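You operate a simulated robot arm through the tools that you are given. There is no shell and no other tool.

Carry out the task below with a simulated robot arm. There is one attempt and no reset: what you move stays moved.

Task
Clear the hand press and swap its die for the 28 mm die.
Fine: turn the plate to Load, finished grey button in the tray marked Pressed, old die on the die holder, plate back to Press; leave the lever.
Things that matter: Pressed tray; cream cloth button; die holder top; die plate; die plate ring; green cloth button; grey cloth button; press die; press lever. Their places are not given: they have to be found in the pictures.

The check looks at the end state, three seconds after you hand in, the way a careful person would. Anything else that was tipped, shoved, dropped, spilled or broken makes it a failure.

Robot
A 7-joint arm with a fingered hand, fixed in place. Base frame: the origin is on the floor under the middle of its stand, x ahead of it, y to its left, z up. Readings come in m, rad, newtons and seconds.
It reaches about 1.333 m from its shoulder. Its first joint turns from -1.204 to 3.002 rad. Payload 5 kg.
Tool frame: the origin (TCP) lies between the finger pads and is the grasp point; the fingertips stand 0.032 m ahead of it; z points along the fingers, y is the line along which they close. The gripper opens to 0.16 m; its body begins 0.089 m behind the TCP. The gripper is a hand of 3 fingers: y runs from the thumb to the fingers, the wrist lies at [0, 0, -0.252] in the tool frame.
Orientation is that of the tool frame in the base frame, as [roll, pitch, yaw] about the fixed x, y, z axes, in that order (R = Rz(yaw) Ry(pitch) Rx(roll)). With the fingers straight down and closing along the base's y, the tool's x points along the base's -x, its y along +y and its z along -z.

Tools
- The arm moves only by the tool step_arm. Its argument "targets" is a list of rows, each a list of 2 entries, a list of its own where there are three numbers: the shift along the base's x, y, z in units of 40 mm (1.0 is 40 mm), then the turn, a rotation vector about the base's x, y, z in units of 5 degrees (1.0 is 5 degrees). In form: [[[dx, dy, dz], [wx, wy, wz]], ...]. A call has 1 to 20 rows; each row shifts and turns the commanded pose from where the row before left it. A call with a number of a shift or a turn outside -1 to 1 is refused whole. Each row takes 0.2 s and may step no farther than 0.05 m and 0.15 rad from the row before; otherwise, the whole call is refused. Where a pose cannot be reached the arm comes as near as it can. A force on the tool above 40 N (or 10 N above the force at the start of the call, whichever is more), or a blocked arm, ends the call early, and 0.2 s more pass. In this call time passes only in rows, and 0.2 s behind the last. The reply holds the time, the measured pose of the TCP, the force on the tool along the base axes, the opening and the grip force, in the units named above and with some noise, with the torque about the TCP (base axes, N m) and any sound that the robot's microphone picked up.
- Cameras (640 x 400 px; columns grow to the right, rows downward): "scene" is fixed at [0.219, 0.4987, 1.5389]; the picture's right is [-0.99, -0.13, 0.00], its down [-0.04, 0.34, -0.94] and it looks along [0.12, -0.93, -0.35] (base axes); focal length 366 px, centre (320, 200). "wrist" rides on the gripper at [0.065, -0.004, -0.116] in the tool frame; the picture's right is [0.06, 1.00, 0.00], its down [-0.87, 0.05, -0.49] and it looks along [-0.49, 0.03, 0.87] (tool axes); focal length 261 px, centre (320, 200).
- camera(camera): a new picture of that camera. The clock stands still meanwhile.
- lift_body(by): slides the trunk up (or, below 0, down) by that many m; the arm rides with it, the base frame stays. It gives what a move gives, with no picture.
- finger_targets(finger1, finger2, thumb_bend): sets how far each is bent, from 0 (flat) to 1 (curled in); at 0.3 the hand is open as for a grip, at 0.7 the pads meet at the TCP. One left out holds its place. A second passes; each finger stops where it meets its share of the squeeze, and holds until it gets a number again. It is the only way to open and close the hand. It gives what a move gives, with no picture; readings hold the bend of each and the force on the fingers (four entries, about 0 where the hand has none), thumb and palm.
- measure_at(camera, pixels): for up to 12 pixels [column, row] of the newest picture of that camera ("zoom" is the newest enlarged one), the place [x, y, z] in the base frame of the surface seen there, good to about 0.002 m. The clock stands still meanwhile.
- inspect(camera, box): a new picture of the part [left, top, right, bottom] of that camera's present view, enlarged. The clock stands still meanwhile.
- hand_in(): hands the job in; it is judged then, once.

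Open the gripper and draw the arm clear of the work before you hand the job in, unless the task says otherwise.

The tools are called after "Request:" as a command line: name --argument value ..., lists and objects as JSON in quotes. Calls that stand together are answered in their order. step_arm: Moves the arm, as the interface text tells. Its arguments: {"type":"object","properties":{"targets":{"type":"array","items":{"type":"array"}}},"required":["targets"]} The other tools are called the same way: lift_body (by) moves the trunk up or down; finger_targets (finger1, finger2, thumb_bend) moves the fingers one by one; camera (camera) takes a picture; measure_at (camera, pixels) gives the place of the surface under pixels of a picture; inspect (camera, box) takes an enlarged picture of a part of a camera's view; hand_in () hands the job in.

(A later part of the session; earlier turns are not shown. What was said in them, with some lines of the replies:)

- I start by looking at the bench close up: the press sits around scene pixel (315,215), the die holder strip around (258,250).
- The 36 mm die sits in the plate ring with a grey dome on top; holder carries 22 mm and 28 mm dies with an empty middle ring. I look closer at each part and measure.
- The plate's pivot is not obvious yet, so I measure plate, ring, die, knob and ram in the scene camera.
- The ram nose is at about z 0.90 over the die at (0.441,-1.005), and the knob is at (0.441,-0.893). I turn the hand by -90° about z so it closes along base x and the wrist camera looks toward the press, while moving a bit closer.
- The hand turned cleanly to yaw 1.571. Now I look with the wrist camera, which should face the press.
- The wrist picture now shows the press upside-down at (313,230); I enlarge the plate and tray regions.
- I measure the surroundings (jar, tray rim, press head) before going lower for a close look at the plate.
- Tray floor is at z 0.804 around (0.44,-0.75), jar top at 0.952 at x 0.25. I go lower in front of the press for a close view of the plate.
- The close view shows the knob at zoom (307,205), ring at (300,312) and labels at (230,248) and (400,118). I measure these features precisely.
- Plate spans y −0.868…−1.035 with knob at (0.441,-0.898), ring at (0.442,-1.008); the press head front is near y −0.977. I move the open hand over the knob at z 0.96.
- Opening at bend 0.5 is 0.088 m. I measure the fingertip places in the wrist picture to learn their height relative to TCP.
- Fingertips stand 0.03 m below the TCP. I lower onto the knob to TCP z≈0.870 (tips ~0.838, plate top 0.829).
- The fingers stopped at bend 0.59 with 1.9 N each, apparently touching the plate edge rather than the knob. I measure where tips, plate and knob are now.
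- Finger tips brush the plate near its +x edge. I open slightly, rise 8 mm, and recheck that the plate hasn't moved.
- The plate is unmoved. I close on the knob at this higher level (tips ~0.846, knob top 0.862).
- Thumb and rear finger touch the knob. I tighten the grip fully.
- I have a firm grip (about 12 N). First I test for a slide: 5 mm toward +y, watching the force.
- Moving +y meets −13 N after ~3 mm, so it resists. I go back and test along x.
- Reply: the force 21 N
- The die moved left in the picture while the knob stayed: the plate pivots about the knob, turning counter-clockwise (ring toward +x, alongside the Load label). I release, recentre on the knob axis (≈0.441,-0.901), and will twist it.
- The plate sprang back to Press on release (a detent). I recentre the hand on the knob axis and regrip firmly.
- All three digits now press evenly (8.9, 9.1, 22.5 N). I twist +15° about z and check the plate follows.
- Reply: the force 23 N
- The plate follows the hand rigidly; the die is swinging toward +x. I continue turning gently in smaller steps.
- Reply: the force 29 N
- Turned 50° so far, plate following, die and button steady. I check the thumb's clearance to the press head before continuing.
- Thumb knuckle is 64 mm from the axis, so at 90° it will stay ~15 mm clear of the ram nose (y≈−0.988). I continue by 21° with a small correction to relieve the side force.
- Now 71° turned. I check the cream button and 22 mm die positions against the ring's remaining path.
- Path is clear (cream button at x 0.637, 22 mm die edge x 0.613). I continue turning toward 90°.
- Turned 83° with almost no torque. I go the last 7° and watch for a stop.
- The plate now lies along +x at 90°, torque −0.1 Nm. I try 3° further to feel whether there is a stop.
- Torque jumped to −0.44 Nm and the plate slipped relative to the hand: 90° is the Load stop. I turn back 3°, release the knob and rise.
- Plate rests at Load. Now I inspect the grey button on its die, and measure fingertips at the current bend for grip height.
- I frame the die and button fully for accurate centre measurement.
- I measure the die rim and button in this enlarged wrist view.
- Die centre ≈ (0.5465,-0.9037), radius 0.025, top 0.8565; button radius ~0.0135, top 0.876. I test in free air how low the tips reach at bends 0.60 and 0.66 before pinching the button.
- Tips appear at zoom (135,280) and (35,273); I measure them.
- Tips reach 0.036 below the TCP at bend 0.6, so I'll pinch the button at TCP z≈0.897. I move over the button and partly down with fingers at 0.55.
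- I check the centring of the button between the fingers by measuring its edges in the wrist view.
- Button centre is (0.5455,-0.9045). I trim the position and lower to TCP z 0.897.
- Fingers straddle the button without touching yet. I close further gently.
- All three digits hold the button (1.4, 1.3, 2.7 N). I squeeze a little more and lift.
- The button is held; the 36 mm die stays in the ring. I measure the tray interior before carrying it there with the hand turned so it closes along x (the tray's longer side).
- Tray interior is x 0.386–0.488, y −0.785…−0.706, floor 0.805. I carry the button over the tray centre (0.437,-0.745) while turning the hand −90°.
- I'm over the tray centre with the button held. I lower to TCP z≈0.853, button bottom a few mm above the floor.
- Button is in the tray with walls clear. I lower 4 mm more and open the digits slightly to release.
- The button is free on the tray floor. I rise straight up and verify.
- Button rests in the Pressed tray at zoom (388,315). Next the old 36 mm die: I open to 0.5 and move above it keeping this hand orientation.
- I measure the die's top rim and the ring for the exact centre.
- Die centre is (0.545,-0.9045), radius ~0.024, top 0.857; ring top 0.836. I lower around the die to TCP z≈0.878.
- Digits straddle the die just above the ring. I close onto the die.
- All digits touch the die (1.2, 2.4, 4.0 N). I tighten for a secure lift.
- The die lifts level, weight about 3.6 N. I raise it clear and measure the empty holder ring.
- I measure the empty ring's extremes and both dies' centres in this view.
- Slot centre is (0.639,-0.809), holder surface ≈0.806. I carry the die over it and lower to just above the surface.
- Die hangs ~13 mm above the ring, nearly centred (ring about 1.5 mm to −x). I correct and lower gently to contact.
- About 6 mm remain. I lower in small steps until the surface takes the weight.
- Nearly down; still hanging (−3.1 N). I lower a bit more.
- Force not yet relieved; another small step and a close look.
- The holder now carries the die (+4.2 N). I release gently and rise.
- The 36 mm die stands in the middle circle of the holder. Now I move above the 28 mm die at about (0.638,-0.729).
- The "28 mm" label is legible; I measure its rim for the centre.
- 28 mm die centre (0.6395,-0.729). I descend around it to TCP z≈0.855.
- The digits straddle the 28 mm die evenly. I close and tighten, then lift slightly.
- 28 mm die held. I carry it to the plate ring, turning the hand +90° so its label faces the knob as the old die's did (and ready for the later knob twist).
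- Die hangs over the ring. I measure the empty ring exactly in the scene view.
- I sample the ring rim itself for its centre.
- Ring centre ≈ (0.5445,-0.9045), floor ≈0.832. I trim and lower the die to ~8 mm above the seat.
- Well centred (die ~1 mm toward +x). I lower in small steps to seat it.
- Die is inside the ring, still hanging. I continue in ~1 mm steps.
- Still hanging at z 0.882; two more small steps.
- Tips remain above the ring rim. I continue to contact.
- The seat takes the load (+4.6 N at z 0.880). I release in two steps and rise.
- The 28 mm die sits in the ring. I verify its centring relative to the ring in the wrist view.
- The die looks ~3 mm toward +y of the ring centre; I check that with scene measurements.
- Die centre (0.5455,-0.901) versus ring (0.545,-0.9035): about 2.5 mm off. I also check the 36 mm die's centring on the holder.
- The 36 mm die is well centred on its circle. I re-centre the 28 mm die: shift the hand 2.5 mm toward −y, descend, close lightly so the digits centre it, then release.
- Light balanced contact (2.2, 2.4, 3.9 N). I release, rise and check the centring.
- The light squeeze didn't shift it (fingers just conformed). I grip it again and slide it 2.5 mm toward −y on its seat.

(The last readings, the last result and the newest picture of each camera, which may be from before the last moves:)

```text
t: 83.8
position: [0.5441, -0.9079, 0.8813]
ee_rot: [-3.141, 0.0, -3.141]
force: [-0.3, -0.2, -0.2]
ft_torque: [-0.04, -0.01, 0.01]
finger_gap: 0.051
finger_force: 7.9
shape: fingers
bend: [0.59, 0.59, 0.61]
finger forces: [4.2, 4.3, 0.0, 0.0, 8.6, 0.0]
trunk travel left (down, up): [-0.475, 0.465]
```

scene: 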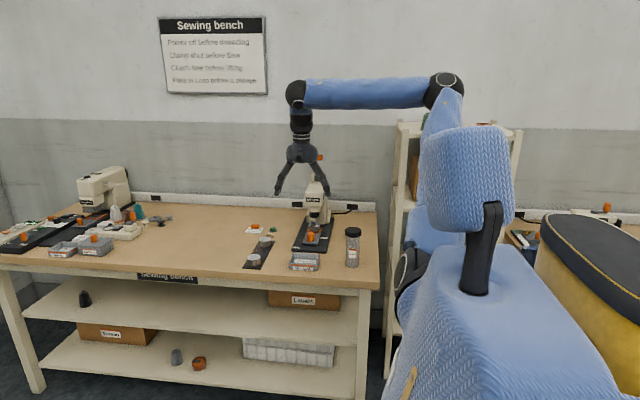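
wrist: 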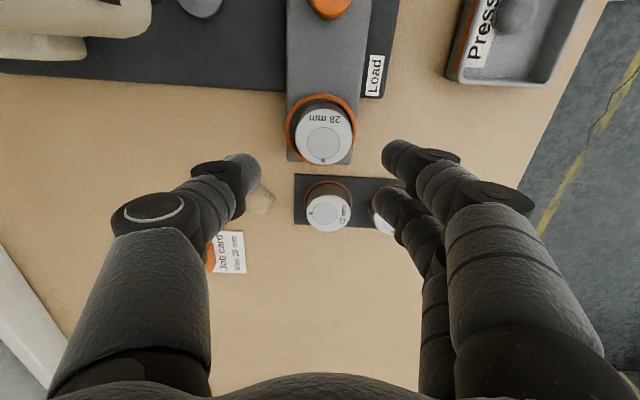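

The die slid with the hand on its seat. I release and check.

Request:
step_arm --targets '[[[0, 0, -0.02], [0, 0, 0]]]'

Request:
finger_targets --finger1 0.57 --finger2 0.57 --thumb_bend 0.57

Request:
finger_targets --finger1 0.52 --finger2 0.52 --thumb_bend 0.52

Request:
step_arm --targets '[[[0, 0, 0.3], [0, 0, 0]], [[0, 0, 0.6], [0, 0, 0]], [[0, 0, 0.7], [0, 0, 0]], [[0, 0, 0.6], [0, 0, 0]]]'

Request:
camera --camera "wrist"

Request:
inspect --camera "wrist" --box '[270, 80, 370, 180]'

```text
t: 84.2
position: [0.5446, -0.9079, 0.8809]
ee_rot: [-3.14, 0.0, 3.141]
force: [0.2, 0.6, -0.6]
ft_torque: [-0.04, -0.01, -0.01]
finger_gap: 0.0511
finger_force: 8.6
shape: fingers
bend: [0.59, 0.59, 0.61]
finger forces: [4.3, 4.6, 0.0, 0.0, 8.6, 0.1]
trunk travel left (down, up): [-0.475, 0.465]
```

```text
t: 85.2
position: [0.5447, -0.9078, 0.88]
ee_rot: [-3.141, -0.001, 3.141]
force: [0.1, -0.1, -0.5]
ft_torque: [0.05, -0.01, 0.01]
finger_gap: 0.0624
finger_force: 0.0
shape: fingers
bend: [0.56, 0.56, 0.56]
finger forces: [0.1, 0.0, 0.0, 0.0, 0.0, 0.0]
trunk travel left (down, up): [-0.475, 0.465]
```

```text
t: 86.2
position: [0.5449, -0.9083, 0.8811]
ee_rot: [3.141, -0.001, -3.141]
force: [0.2, -0.9, 0.3]
ft_torque: [-0.01, 0.01, 0.03]
finger_gap: 0.0784
finger_force: 0.0
shape: fingers
bend: [0.52, 0.52, 0.52]
finger forces: [0.0, 0.0, 0.0, 0.1, 0.0, 0.0]
trunk travel left (down, up): [-0.475, 0.465]
```

```text
t: 87.2
position: [0.5437, -0.9084, 0.969]
ee_rot: [-3.141, 0.0, -3.141]
force: [-0.8, -0.5, -0.7]
ft_torque: [0.02, 0.02, 0.01]
finger_gap: 0.0783
finger_force: 0.1
shape: fingers
bend: [0.52, 0.52, 0.52]
finger forces: [0.0, 0.1, 0.1, 0.0, 0.0, 0.0]
trunk travel left (down, up): [-0.475, 0.465]
```

```text
taken
```

wrist: 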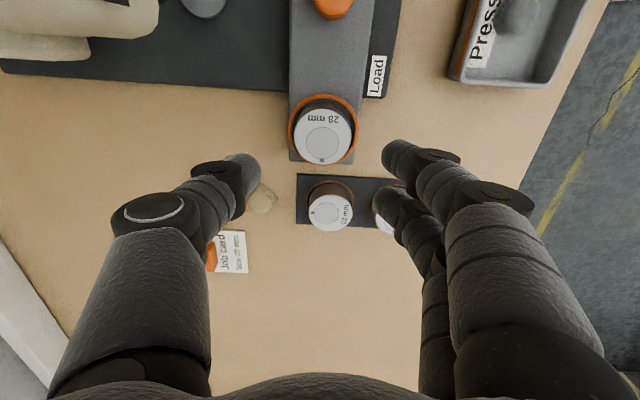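

```text
4.00 times, centred on (320, 130) of wrist
```

zoom: 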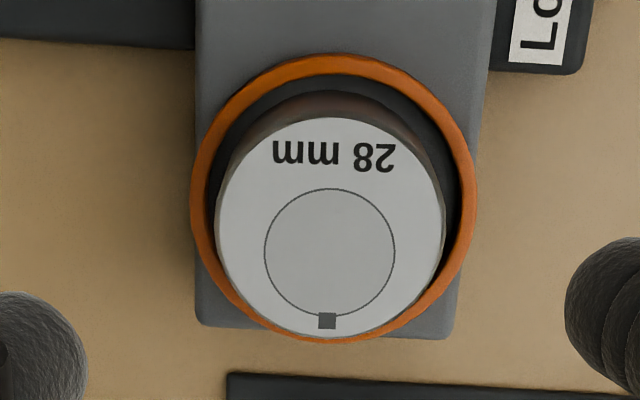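

The die is now centred in the ring (ring 190–477, die 215–446 in the zoom). Next I return to the knob along the way I left it: first to (0.4385,-0.864,0.969) with bend 0.58.

Request:
finger_targets --finger1 0.58 --finger2 0.58 --thumb_bend 0.58

Request:
step_arm --targets '[[[-0.655, 0.275, 0], [0, 0, 0]], [[-0.655, 0.275, 0], [0, 0, 0]], [[-0.655, 0.275, 0], [0, 0, 0]], [[-0.655, 0.275, 0], [0, 0, 0]]]'

Request:
camera --camera "wrist"

Request:
inspect --camera "scene" --box '[260, 170, 360, 260]'

```text
t: 88.2
position: [0.5459, -0.9083, 0.9683]
ee_rot: [3.141, 0.001, 3.141]
force: [-0.4, 0.8, 0.2]
ft_torque: [-0.01, -0.04, 0.02]
finger_gap: 0.0598
finger_force: 0.2
shape: fingers
bend: [0.57, 0.57, 0.57]
finger forces: [0.0, 0.0, 0.0, 0.0, 0.1, 0.1]
trunk travel left (down, up): [-0.475, 0.465]
```

```text
t: 89.2
position: [0.4397, -0.8642, 0.9697]
ee_rot: [-3.141, -0.001, -3.139]
force: [0.5, 0.3, -0.4]
ft_torque: [-0.03, -0.02, 0.0]
finger_gap: 0.0593
finger_force: 0.1
shape: fingers
bend: [0.57, 0.57, 0.57]
finger forces: [0.0, 0.1, 0.0, 0.0, 0.0, 0.1]
trunk travel left (down, up): [-0.475, 0.465]
```

```text
taken
```

wrist: 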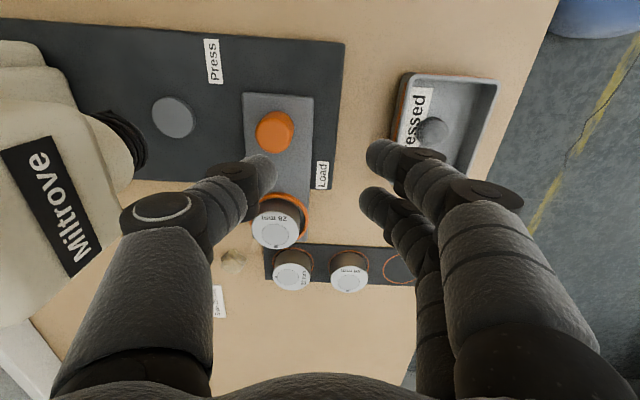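

```text
4.44 times, centred on (310, 215) of scene
```

zoom: 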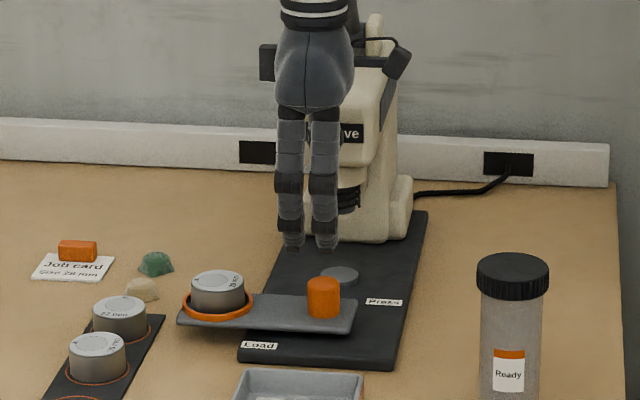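

The view matches my earlier departure pose. I descend to the knob by the reverse path.

Request:
step_arm --targets '[[[0, -0.3, -0.6], [0, 0, 0]], [[0, -0.3, -0.6], [0, 0, 0]], [[0, -0.3, -0.6], [0, 0, 0]], [[0, -0.06, -0.5], [0, 0, 0]]]'

Request:
camera --camera "wrist"

Request:
inspect --camera "scene" --box '[280, 195, 340, 250]'

```text
t: 90.2
position: [0.441, -0.9044, 0.8756]
ee_rot: [3.14, -0.001, -3.139]
force: [0.1, -0.1, -0.4]
ft_torque: [0.01, 0.0, 0.0]
finger_gap: 0.0597
finger_force: 0.0
shape: fingers
bend: [0.57, 0.57, 0.57]
finger forces: [0.1, 0.1, 0.0, 0.0, 0.0, 0.0]
trunk travel left (down, up): [-0.475, 0.465]
```

```text
taken
```

wrist: 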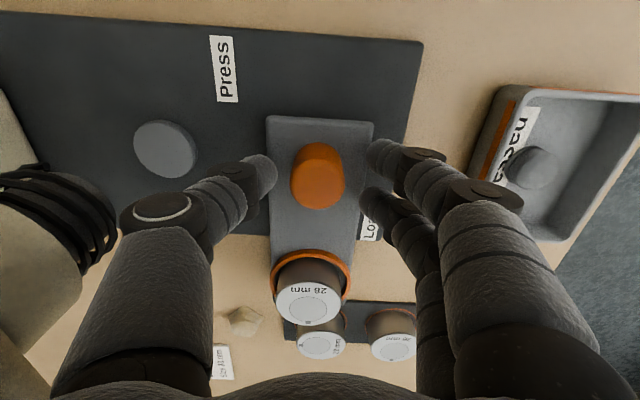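

```text
7.27 times, centred on (310, 222) of scene
```

zoom: 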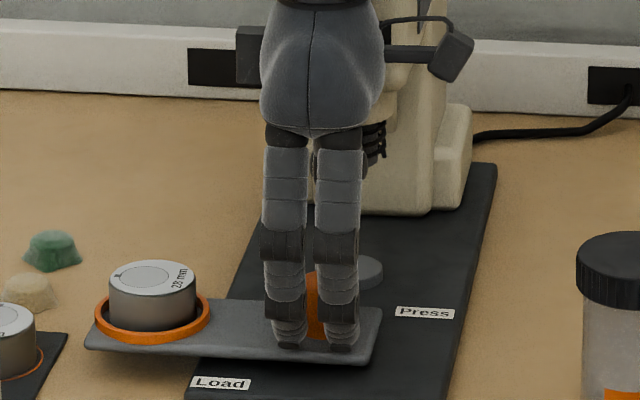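

Knob at wrist (318,185) lies between the digits. I close on it and tighten as before.

Request:
step_arm --targets '[[[-0.03, 0.03, 0], [0, 0, 0]]]'

Request:
finger_targets --finger1 0.66 --finger2 0.66 --thumb_bend 0.66

Request:
finger_targets --finger1 0.75 --finger2 0.75 --thumb_bend 0.75

Request:
camera --camera "wrist"

```text
t: 90.6
position: [0.4396, -0.9018, 0.8763]
ee_rot: [-3.141, 0.0, 3.141]
force: [0.0, -0.4, -0.9]
ft_torque: [0.01, -0.02, 0.0]
finger_gap: 0.0595
finger_force: 0.0
shape: fingers
bend: [0.57, 0.57, 0.57]
finger forces: [0.0, 0.1, 0.1, 0.0, 0.1, 0.0]
trunk travel left (down, up): [-0.475, 0.465]
```

```text
t: 91.6
position: [0.439, -0.9014, 0.8763]
ee_rot: [-3.141, 0.001, 3.141]
force: [0.4, -7.2, -0.9]
ft_torque: [-0.18, -0.02, -0.01]
finger_gap: 0.0333
finger_force: 3.6
shape: fingers
bend: [0.66, 0.65, 0.64]
finger forces: [0.0, 0.5, 0.0, 0.0, 7.5, 0.1]
trunk travel left (down, up): [-0.475, 0.465]
```

```text
t: 92.6
position: [0.439, -0.9033, 0.8747]
ee_rot: [3.14, 0.0, -3.141]
force: [-2.2, -5.8, -12.5]
ft_torque: [-0.27, 0.07, -0.04]
finger_gap: 0.0287
finger_force: 20.7
shape: fingers
bend: [0.72, 0.71, 0.66]
finger forces: [8.8, 9.3, 0.0, 0.1, 23.0, 0.1]
trunk travel left (down, up): [-0.475, 0.465]
```

```text
taken
```

wrist: 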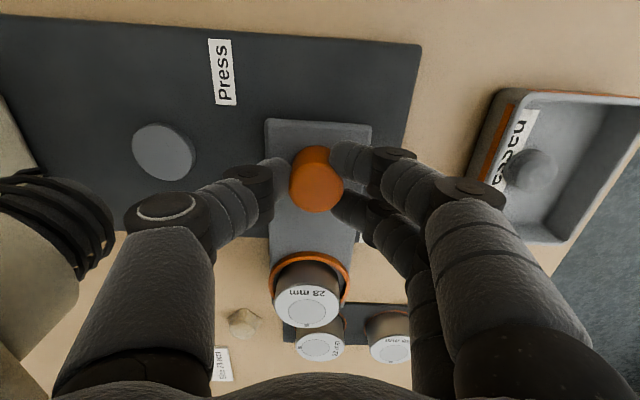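

Grip matches the earlier one (8.8, 9.3, 23 N). I turn the plate back (−z) by 28° and check that it follows.

Request:
step_arm --targets '[[[0, 0, 0], [0, 0, -0.4]], [[0, 0, 0], [0, 0, -0.6]], [[0, 0, 0], [0, 0, -0.7]], [[0, 0, 0], [0, 0, -0.7]], [[0, 0, 0], [0, 0, -0.7]], [[0, 0, 0], [0, 0, -0.7]], [[0, 0, 0], [0, 0, -0.7]], [[0, 0, 0], [0, 0, -0.7]], [[0, 0, 0], [0, 0, -0.4]]]'

Request:
camera --camera "wrist"

Request:
inspect --camera "scene" --box '[270, 190, 350, 255]'

```text
t: 94.6
position: [0.4407, -0.9021, 0.8757]
ee_rot: [3.141, 0.0, 2.652]
force: [4.8, -4.9, -12.6]
ft_torque: [-0.14, -0.03, 0.0]
finger_gap: 0.0285
finger_force: 19.6
shape: fingers
bend: [0.72, 0.71, 0.66]
finger forces: [7.6, 11.0, 0.0, 0.1, 20.0, 0.1]
trunk travel left (down, up): [-0.475, 0.465]
```

```text
taken
```

wrist: 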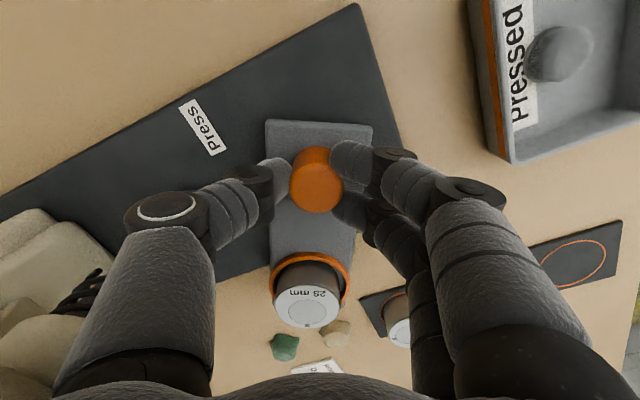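

```text
6.15 times, centred on (310, 222) of scene
```

zoom: 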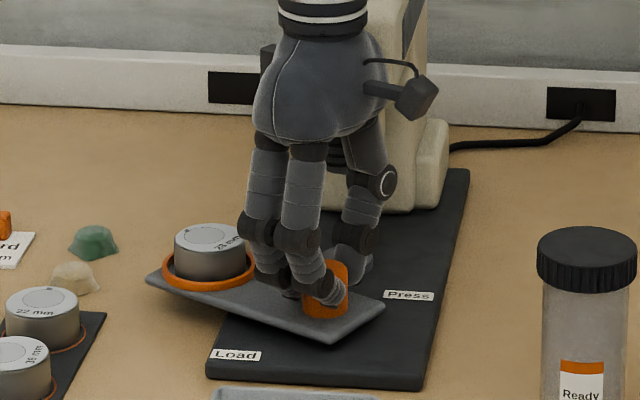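

The plate follows; die steady. I continue another ~32°.

Request:
step_arm --targets '[[[0, 0, 0], [0, 0, -0.6]], [[0, 0, 0], [0, 0, -0.7]], [[0, 0, 0], [0, 0, -0.7]], [[0, 0, 0], [0, 0, -0.7]], [[0, 0, 0], [0, 0, -0.7]], [[0, 0, 0], [0, 0, -0.7]], [[0, 0, 0], [0, 0, -0.7]], [[0, 0, 0], [0, 0, -0.7]], [[0, 0, 0], [0, 0, -0.7]], [[0, 0, 0], [0, 0, -0.4]]]'

Request:
camera --camera "wrist"

Request:
inspect --camera "scene" --box '[270, 190, 350, 255]'

```text
t: 96.8
position: [0.4391, -0.9024, 0.8756]
ee_rot: [3.141, -0.001, 2.077]
force: [13.0, -13.2, -7.9]
ft_torque: [-0.23, -0.3, 0.03]
finger_gap: 0.0281
finger_force: 20.3
shape: fingers
bend: [0.72, 0.71, 0.67]
finger forces: [8.2, 15.8, 0.0, 0.0, 16.1, 0.0]
trunk travel left (down, up): [-0.475, 0.465]
```

```text
taken
```

wrist: 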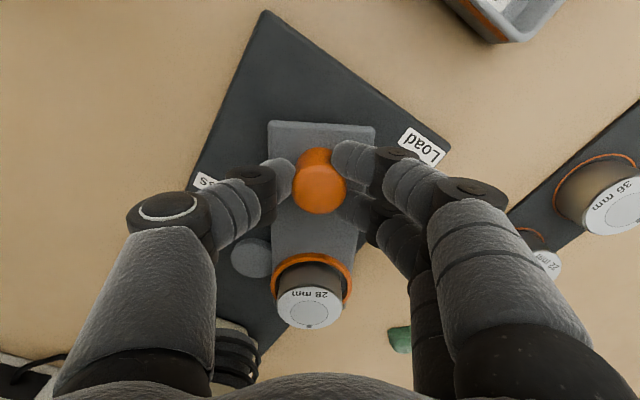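

```text
6.15 times, centred on (310, 222) of scene
```

zoom: 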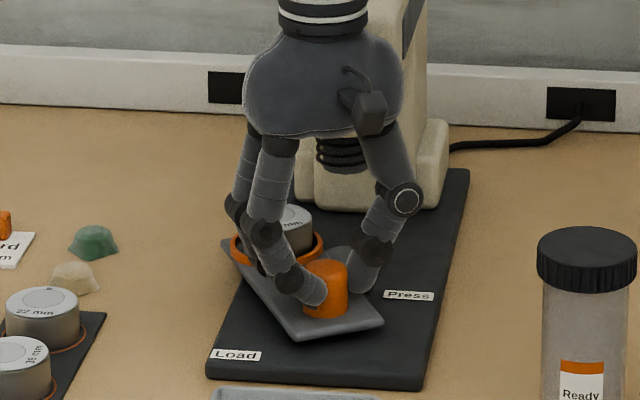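

29° remain; side force grew, so I ease the position slightly while turning 25° more.

Request:
step_arm --targets '[[[0.015, -0.015, 0], [0, 0, -0.5]], [[0.015, -0.015, 0], [0, 0, -0.6]], [[0.01, -0.01, 0], [0, 0, -0.6]], [[0, 0, 0], [0, 0, -0.6]], [[0, 0, 0], [0, 0, -0.6]], [[0, 0, 0], [0, 0, -0.6]], [[0, 0, 0], [0, 0, -0.6]], [[0, 0, 0], [0, 0, -0.6]], [[0, 0, 0], [0, 0, -0.4]]]'

Request:
camera --camera "wrist"

Request:
inspect --camera "scene" --box '[290, 210, 340, 250]'

```text
t: 98.8
position: [0.4403, -0.903, 0.8747]
ee_rot: [-3.14, -0.002, 1.632]
force: [2.2, 8.2, -16.7]
ft_torque: [0.19, -0.07, -0.04]
finger_gap: 0.0284
finger_force: 21.5
shape: fingers
bend: [0.72, 0.71, 0.67]
finger forces: [12.8, 11.2, 0.1, 0.1, 18.2, 0.0]
trunk travel left (down, up): [-0.475, 0.465]
```

```text
taken
```

wrist: 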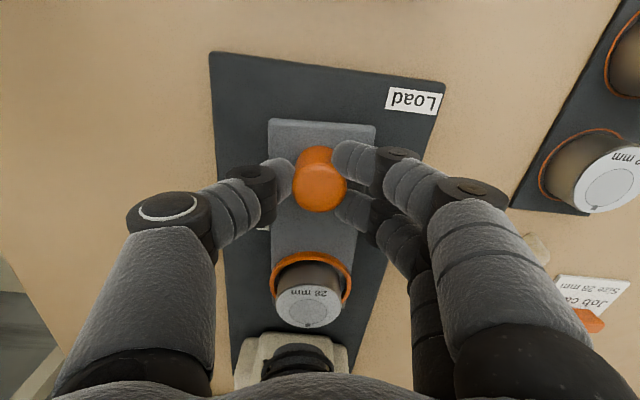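

```text
10.00 times, centred on (315, 230) of scene
```

zoom: 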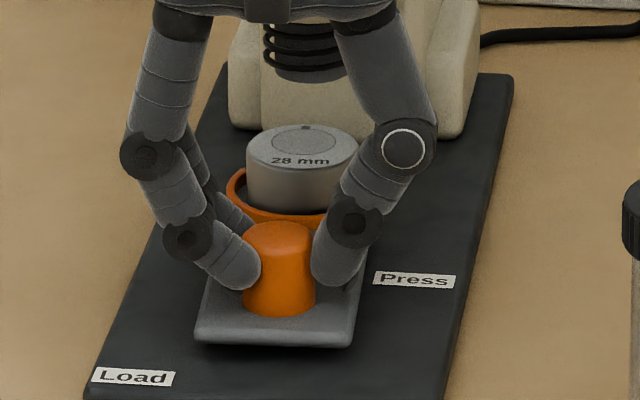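

About 3.5° remain (ring left edge at zoom 226 vs 238 originally). I finish and lean slightly past to meet the Press stop.

Request:
step_arm --targets '[[[0, 0, 0], [0, 0, -0.5]], [[0, 0, 0], [0, 0, -0.4]]]'

Request:
step_arm --targets '[[[0, 0, 0], [0, 0, -0.4]]]'

Request:
inspect --camera "scene" --box '[290, 210, 340, 250]'

```text
t: 99.4
position: [0.4414, -0.9031, 0.8761]
ee_rot: [3.141, -0.001, 1.553]
force: [1.2, 8.1, -16.8]
ft_torque: [0.16, -0.05, 0.14]
finger_gap: 0.0284
finger_force: 20.4
shape: fingers
bend: [0.72, 0.71, 0.67]
finger forces: [13.9, 10.2, 0.0, 0.0, 17.7, 0.1]
trunk travel left (down, up): [-0.475, 0.465]
```

```text
t: 99.8
position: [0.4415, -0.9024, 0.876]
ee_rot: [-3.141, -0.002, 1.519]
force: [1.2, 7.3, -16.4]
ft_torque: [0.15, -0.07, 0.33]
finger_gap: 0.0279
finger_force: 21.8
shape: fingers
bend: [0.72, 0.71, 0.67]
finger forces: [16.6, 9.5, 0.0, 0.0, 17.3, 0.1]
trunk travel left (down, up): [-0.475, 0.465]
```

```text
10.00 times, centred on (315, 230) of scene
```

zoom: 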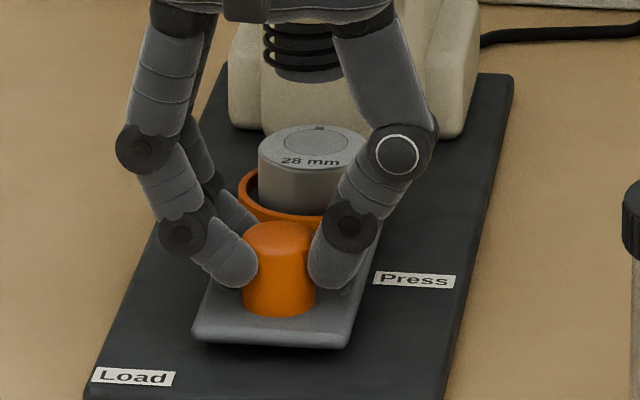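

The ring is back at its original place (left edge zoom 238) and the stop gives 0.33 Nm. I release the knob and rise straight up.

Request:
finger_targets --finger1 0.57 --finger2 0.57 --thumb_bend 0.57

Request:
inspect --camera "scene" --box '[290, 210, 340, 250]'

Request:
camera --camera "wrist"

```text
t: 100.8
position: [0.441, -0.9028, 0.8775]
ee_rot: [-3.141, 0.001, 1.518]
force: [-0.3, 0.2, 0.1]
ft_torque: [0.0, 0.02, -0.01]
finger_gap: 0.0625
finger_force: 0.0
shape: fingers
bend: [0.56, 0.56, 0.56]
finger forces: [0.0, 0.1, 0.0, 0.0, 0.0, 0.0]
trunk travel left (down, up): [-0.475, 0.465]
```

```text
10.00 times, centred on (315, 230) of scene
```

zoom: 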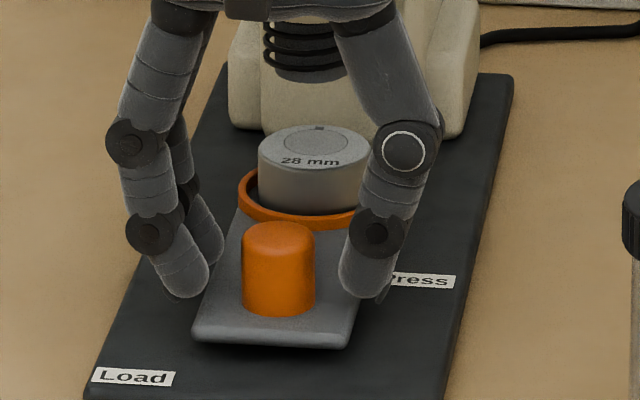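

```text
taken
```

wrist: 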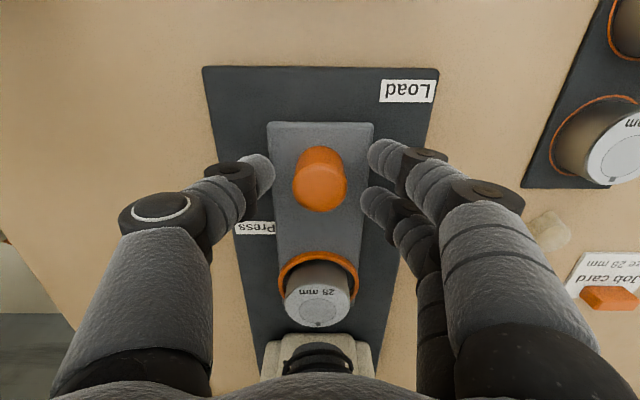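

The plate rests at Press with the 28 mm die under the ram. I rise and draw the arm clear toward +y.

Request:
step_arm --targets '[[[0, 0, 0.4], [0, 0, 0]], [[0, 0, 0.6], [0, 0, 0]], [[0, 0.2, 0.7], [0, 0, 0]], [[0, 0.5, 0.7], [0, 0, 0]], [[0, 0.7, 0.7], [0, 0, 0]], [[0, 0.7, 0.7], [0, 0, 0]], [[0, 0.7, 0.7], [0, 0, 0]], [[0, 0.8, 0.7], [0, 0, 0]], [[0, 0.8, 0.7], [0, 0, 0]], [[0, 0.8, 0.6], [0, 0, 0]], [[0, 0.8, 0.5], [0, 0, 0]]]'

Request:
finger_targets --finger1 0.3 --finger2 0.3 --thumb_bend 0.3

Request:
camera --camera "scene"

Request:
inspect --camera "scene" --box '[230, 140, 390, 280]'

Request:
inspect --camera "scene" --box '[290, 210, 340, 250]'

Request:
camera --camera "wrist"

```text
t: 103.2
position: [0.4386, -0.6617, 1.1584]
ee_rot: [3.14, -0.001, 1.518]
force: [1.4, -0.4, -0.4]
ft_torque: [0.0, -0.04, 0.01]
finger_gap: 0.0624
finger_force: 0.1
shape: fingers
bend: [0.56, 0.56, 0.56]
finger forces: [0.0, 0.0, 0.0, 0.0, 0.0, 0.1]
trunk travel left (down, up): [-0.475, 0.465]
```

```text
t: 104.2
position: [0.4396, -0.6634, 1.1576]
ee_rot: [-3.141, 0.0, 1.52]
force: [0.8, 0.1, 1.0]
ft_torque: [0.02, 0.0, 0.0]
finger_gap: 0.1673
finger_force: 0.0
shape: fingers
bend: [0.3, 0.3, 0.3]
finger forces: [0.1, 0.1, 0.0, 0.1, 0.1, 0.0]
trunk travel left (down, up): [-0.475, 0.465]
```

```text
taken
```

scene: 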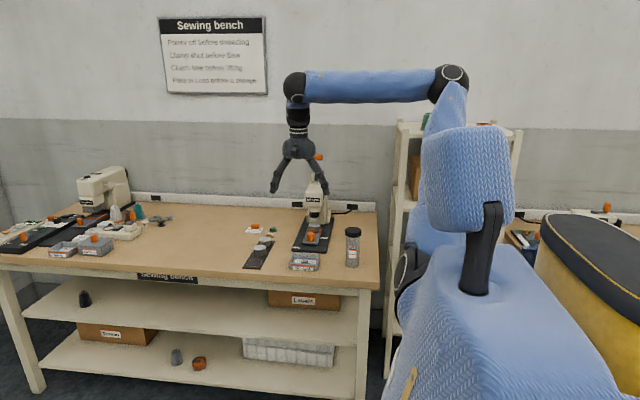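

```text
2.86 times, centred on (310, 210) of scene
```

zoom: 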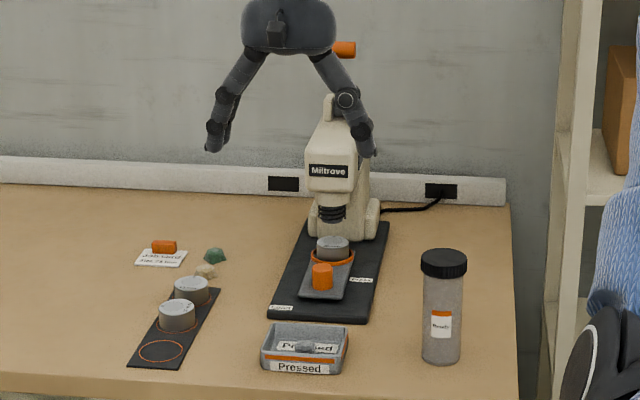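

```text
10.00 times, centred on (315, 230) of scene
```

zoom: 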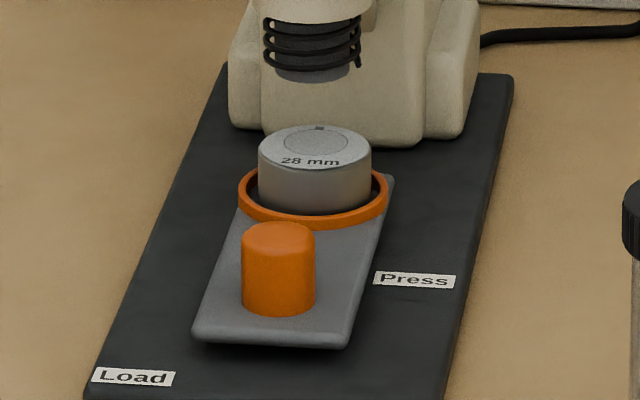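

```text
taken
```

wrist: 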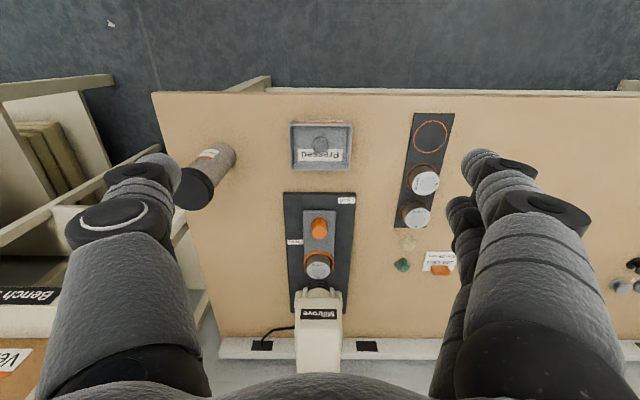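

Final check: plate at Press with the 28 mm die in its ring (zoom 315,170). The grey button is in the Pressed tray and the 36 mm die is on the holder's middle circle. Lever, jar and loose buttons are unchanged, and the hand is open and clear. I hand in.

Request:
hand_in

```text
The job is handed in.
```

The press is cleared and the 28 mm die is in. I handed the job in, and no verdict has come back.

- **Grey button:** it lies on the floor of the Pressed tray.
- **Old die:** the 36 mm die stands in the middle circle of the die holder. The 22 mm die was not touched, and the front circle where the 28 mm die stood is now empty.
- **New die:** the 28 mm die sits on its seat inside the plate ring. I slid it about 2.5 mm after first setting it down, so it is centred.
- **Die plate:** it went to Load for the change and is back against its stop at Press, in the same place as at the start.
- **Lever and surroundings:** I did not touch the lever, and it looks unmoved. The jar and the cream and green buttons are where they were.

While finding how the plate moves, I tested the knob and it swung a few degrees before springing back to Press. The grey button and the old die stayed in place. The hand is open and drawn clear of the bench.
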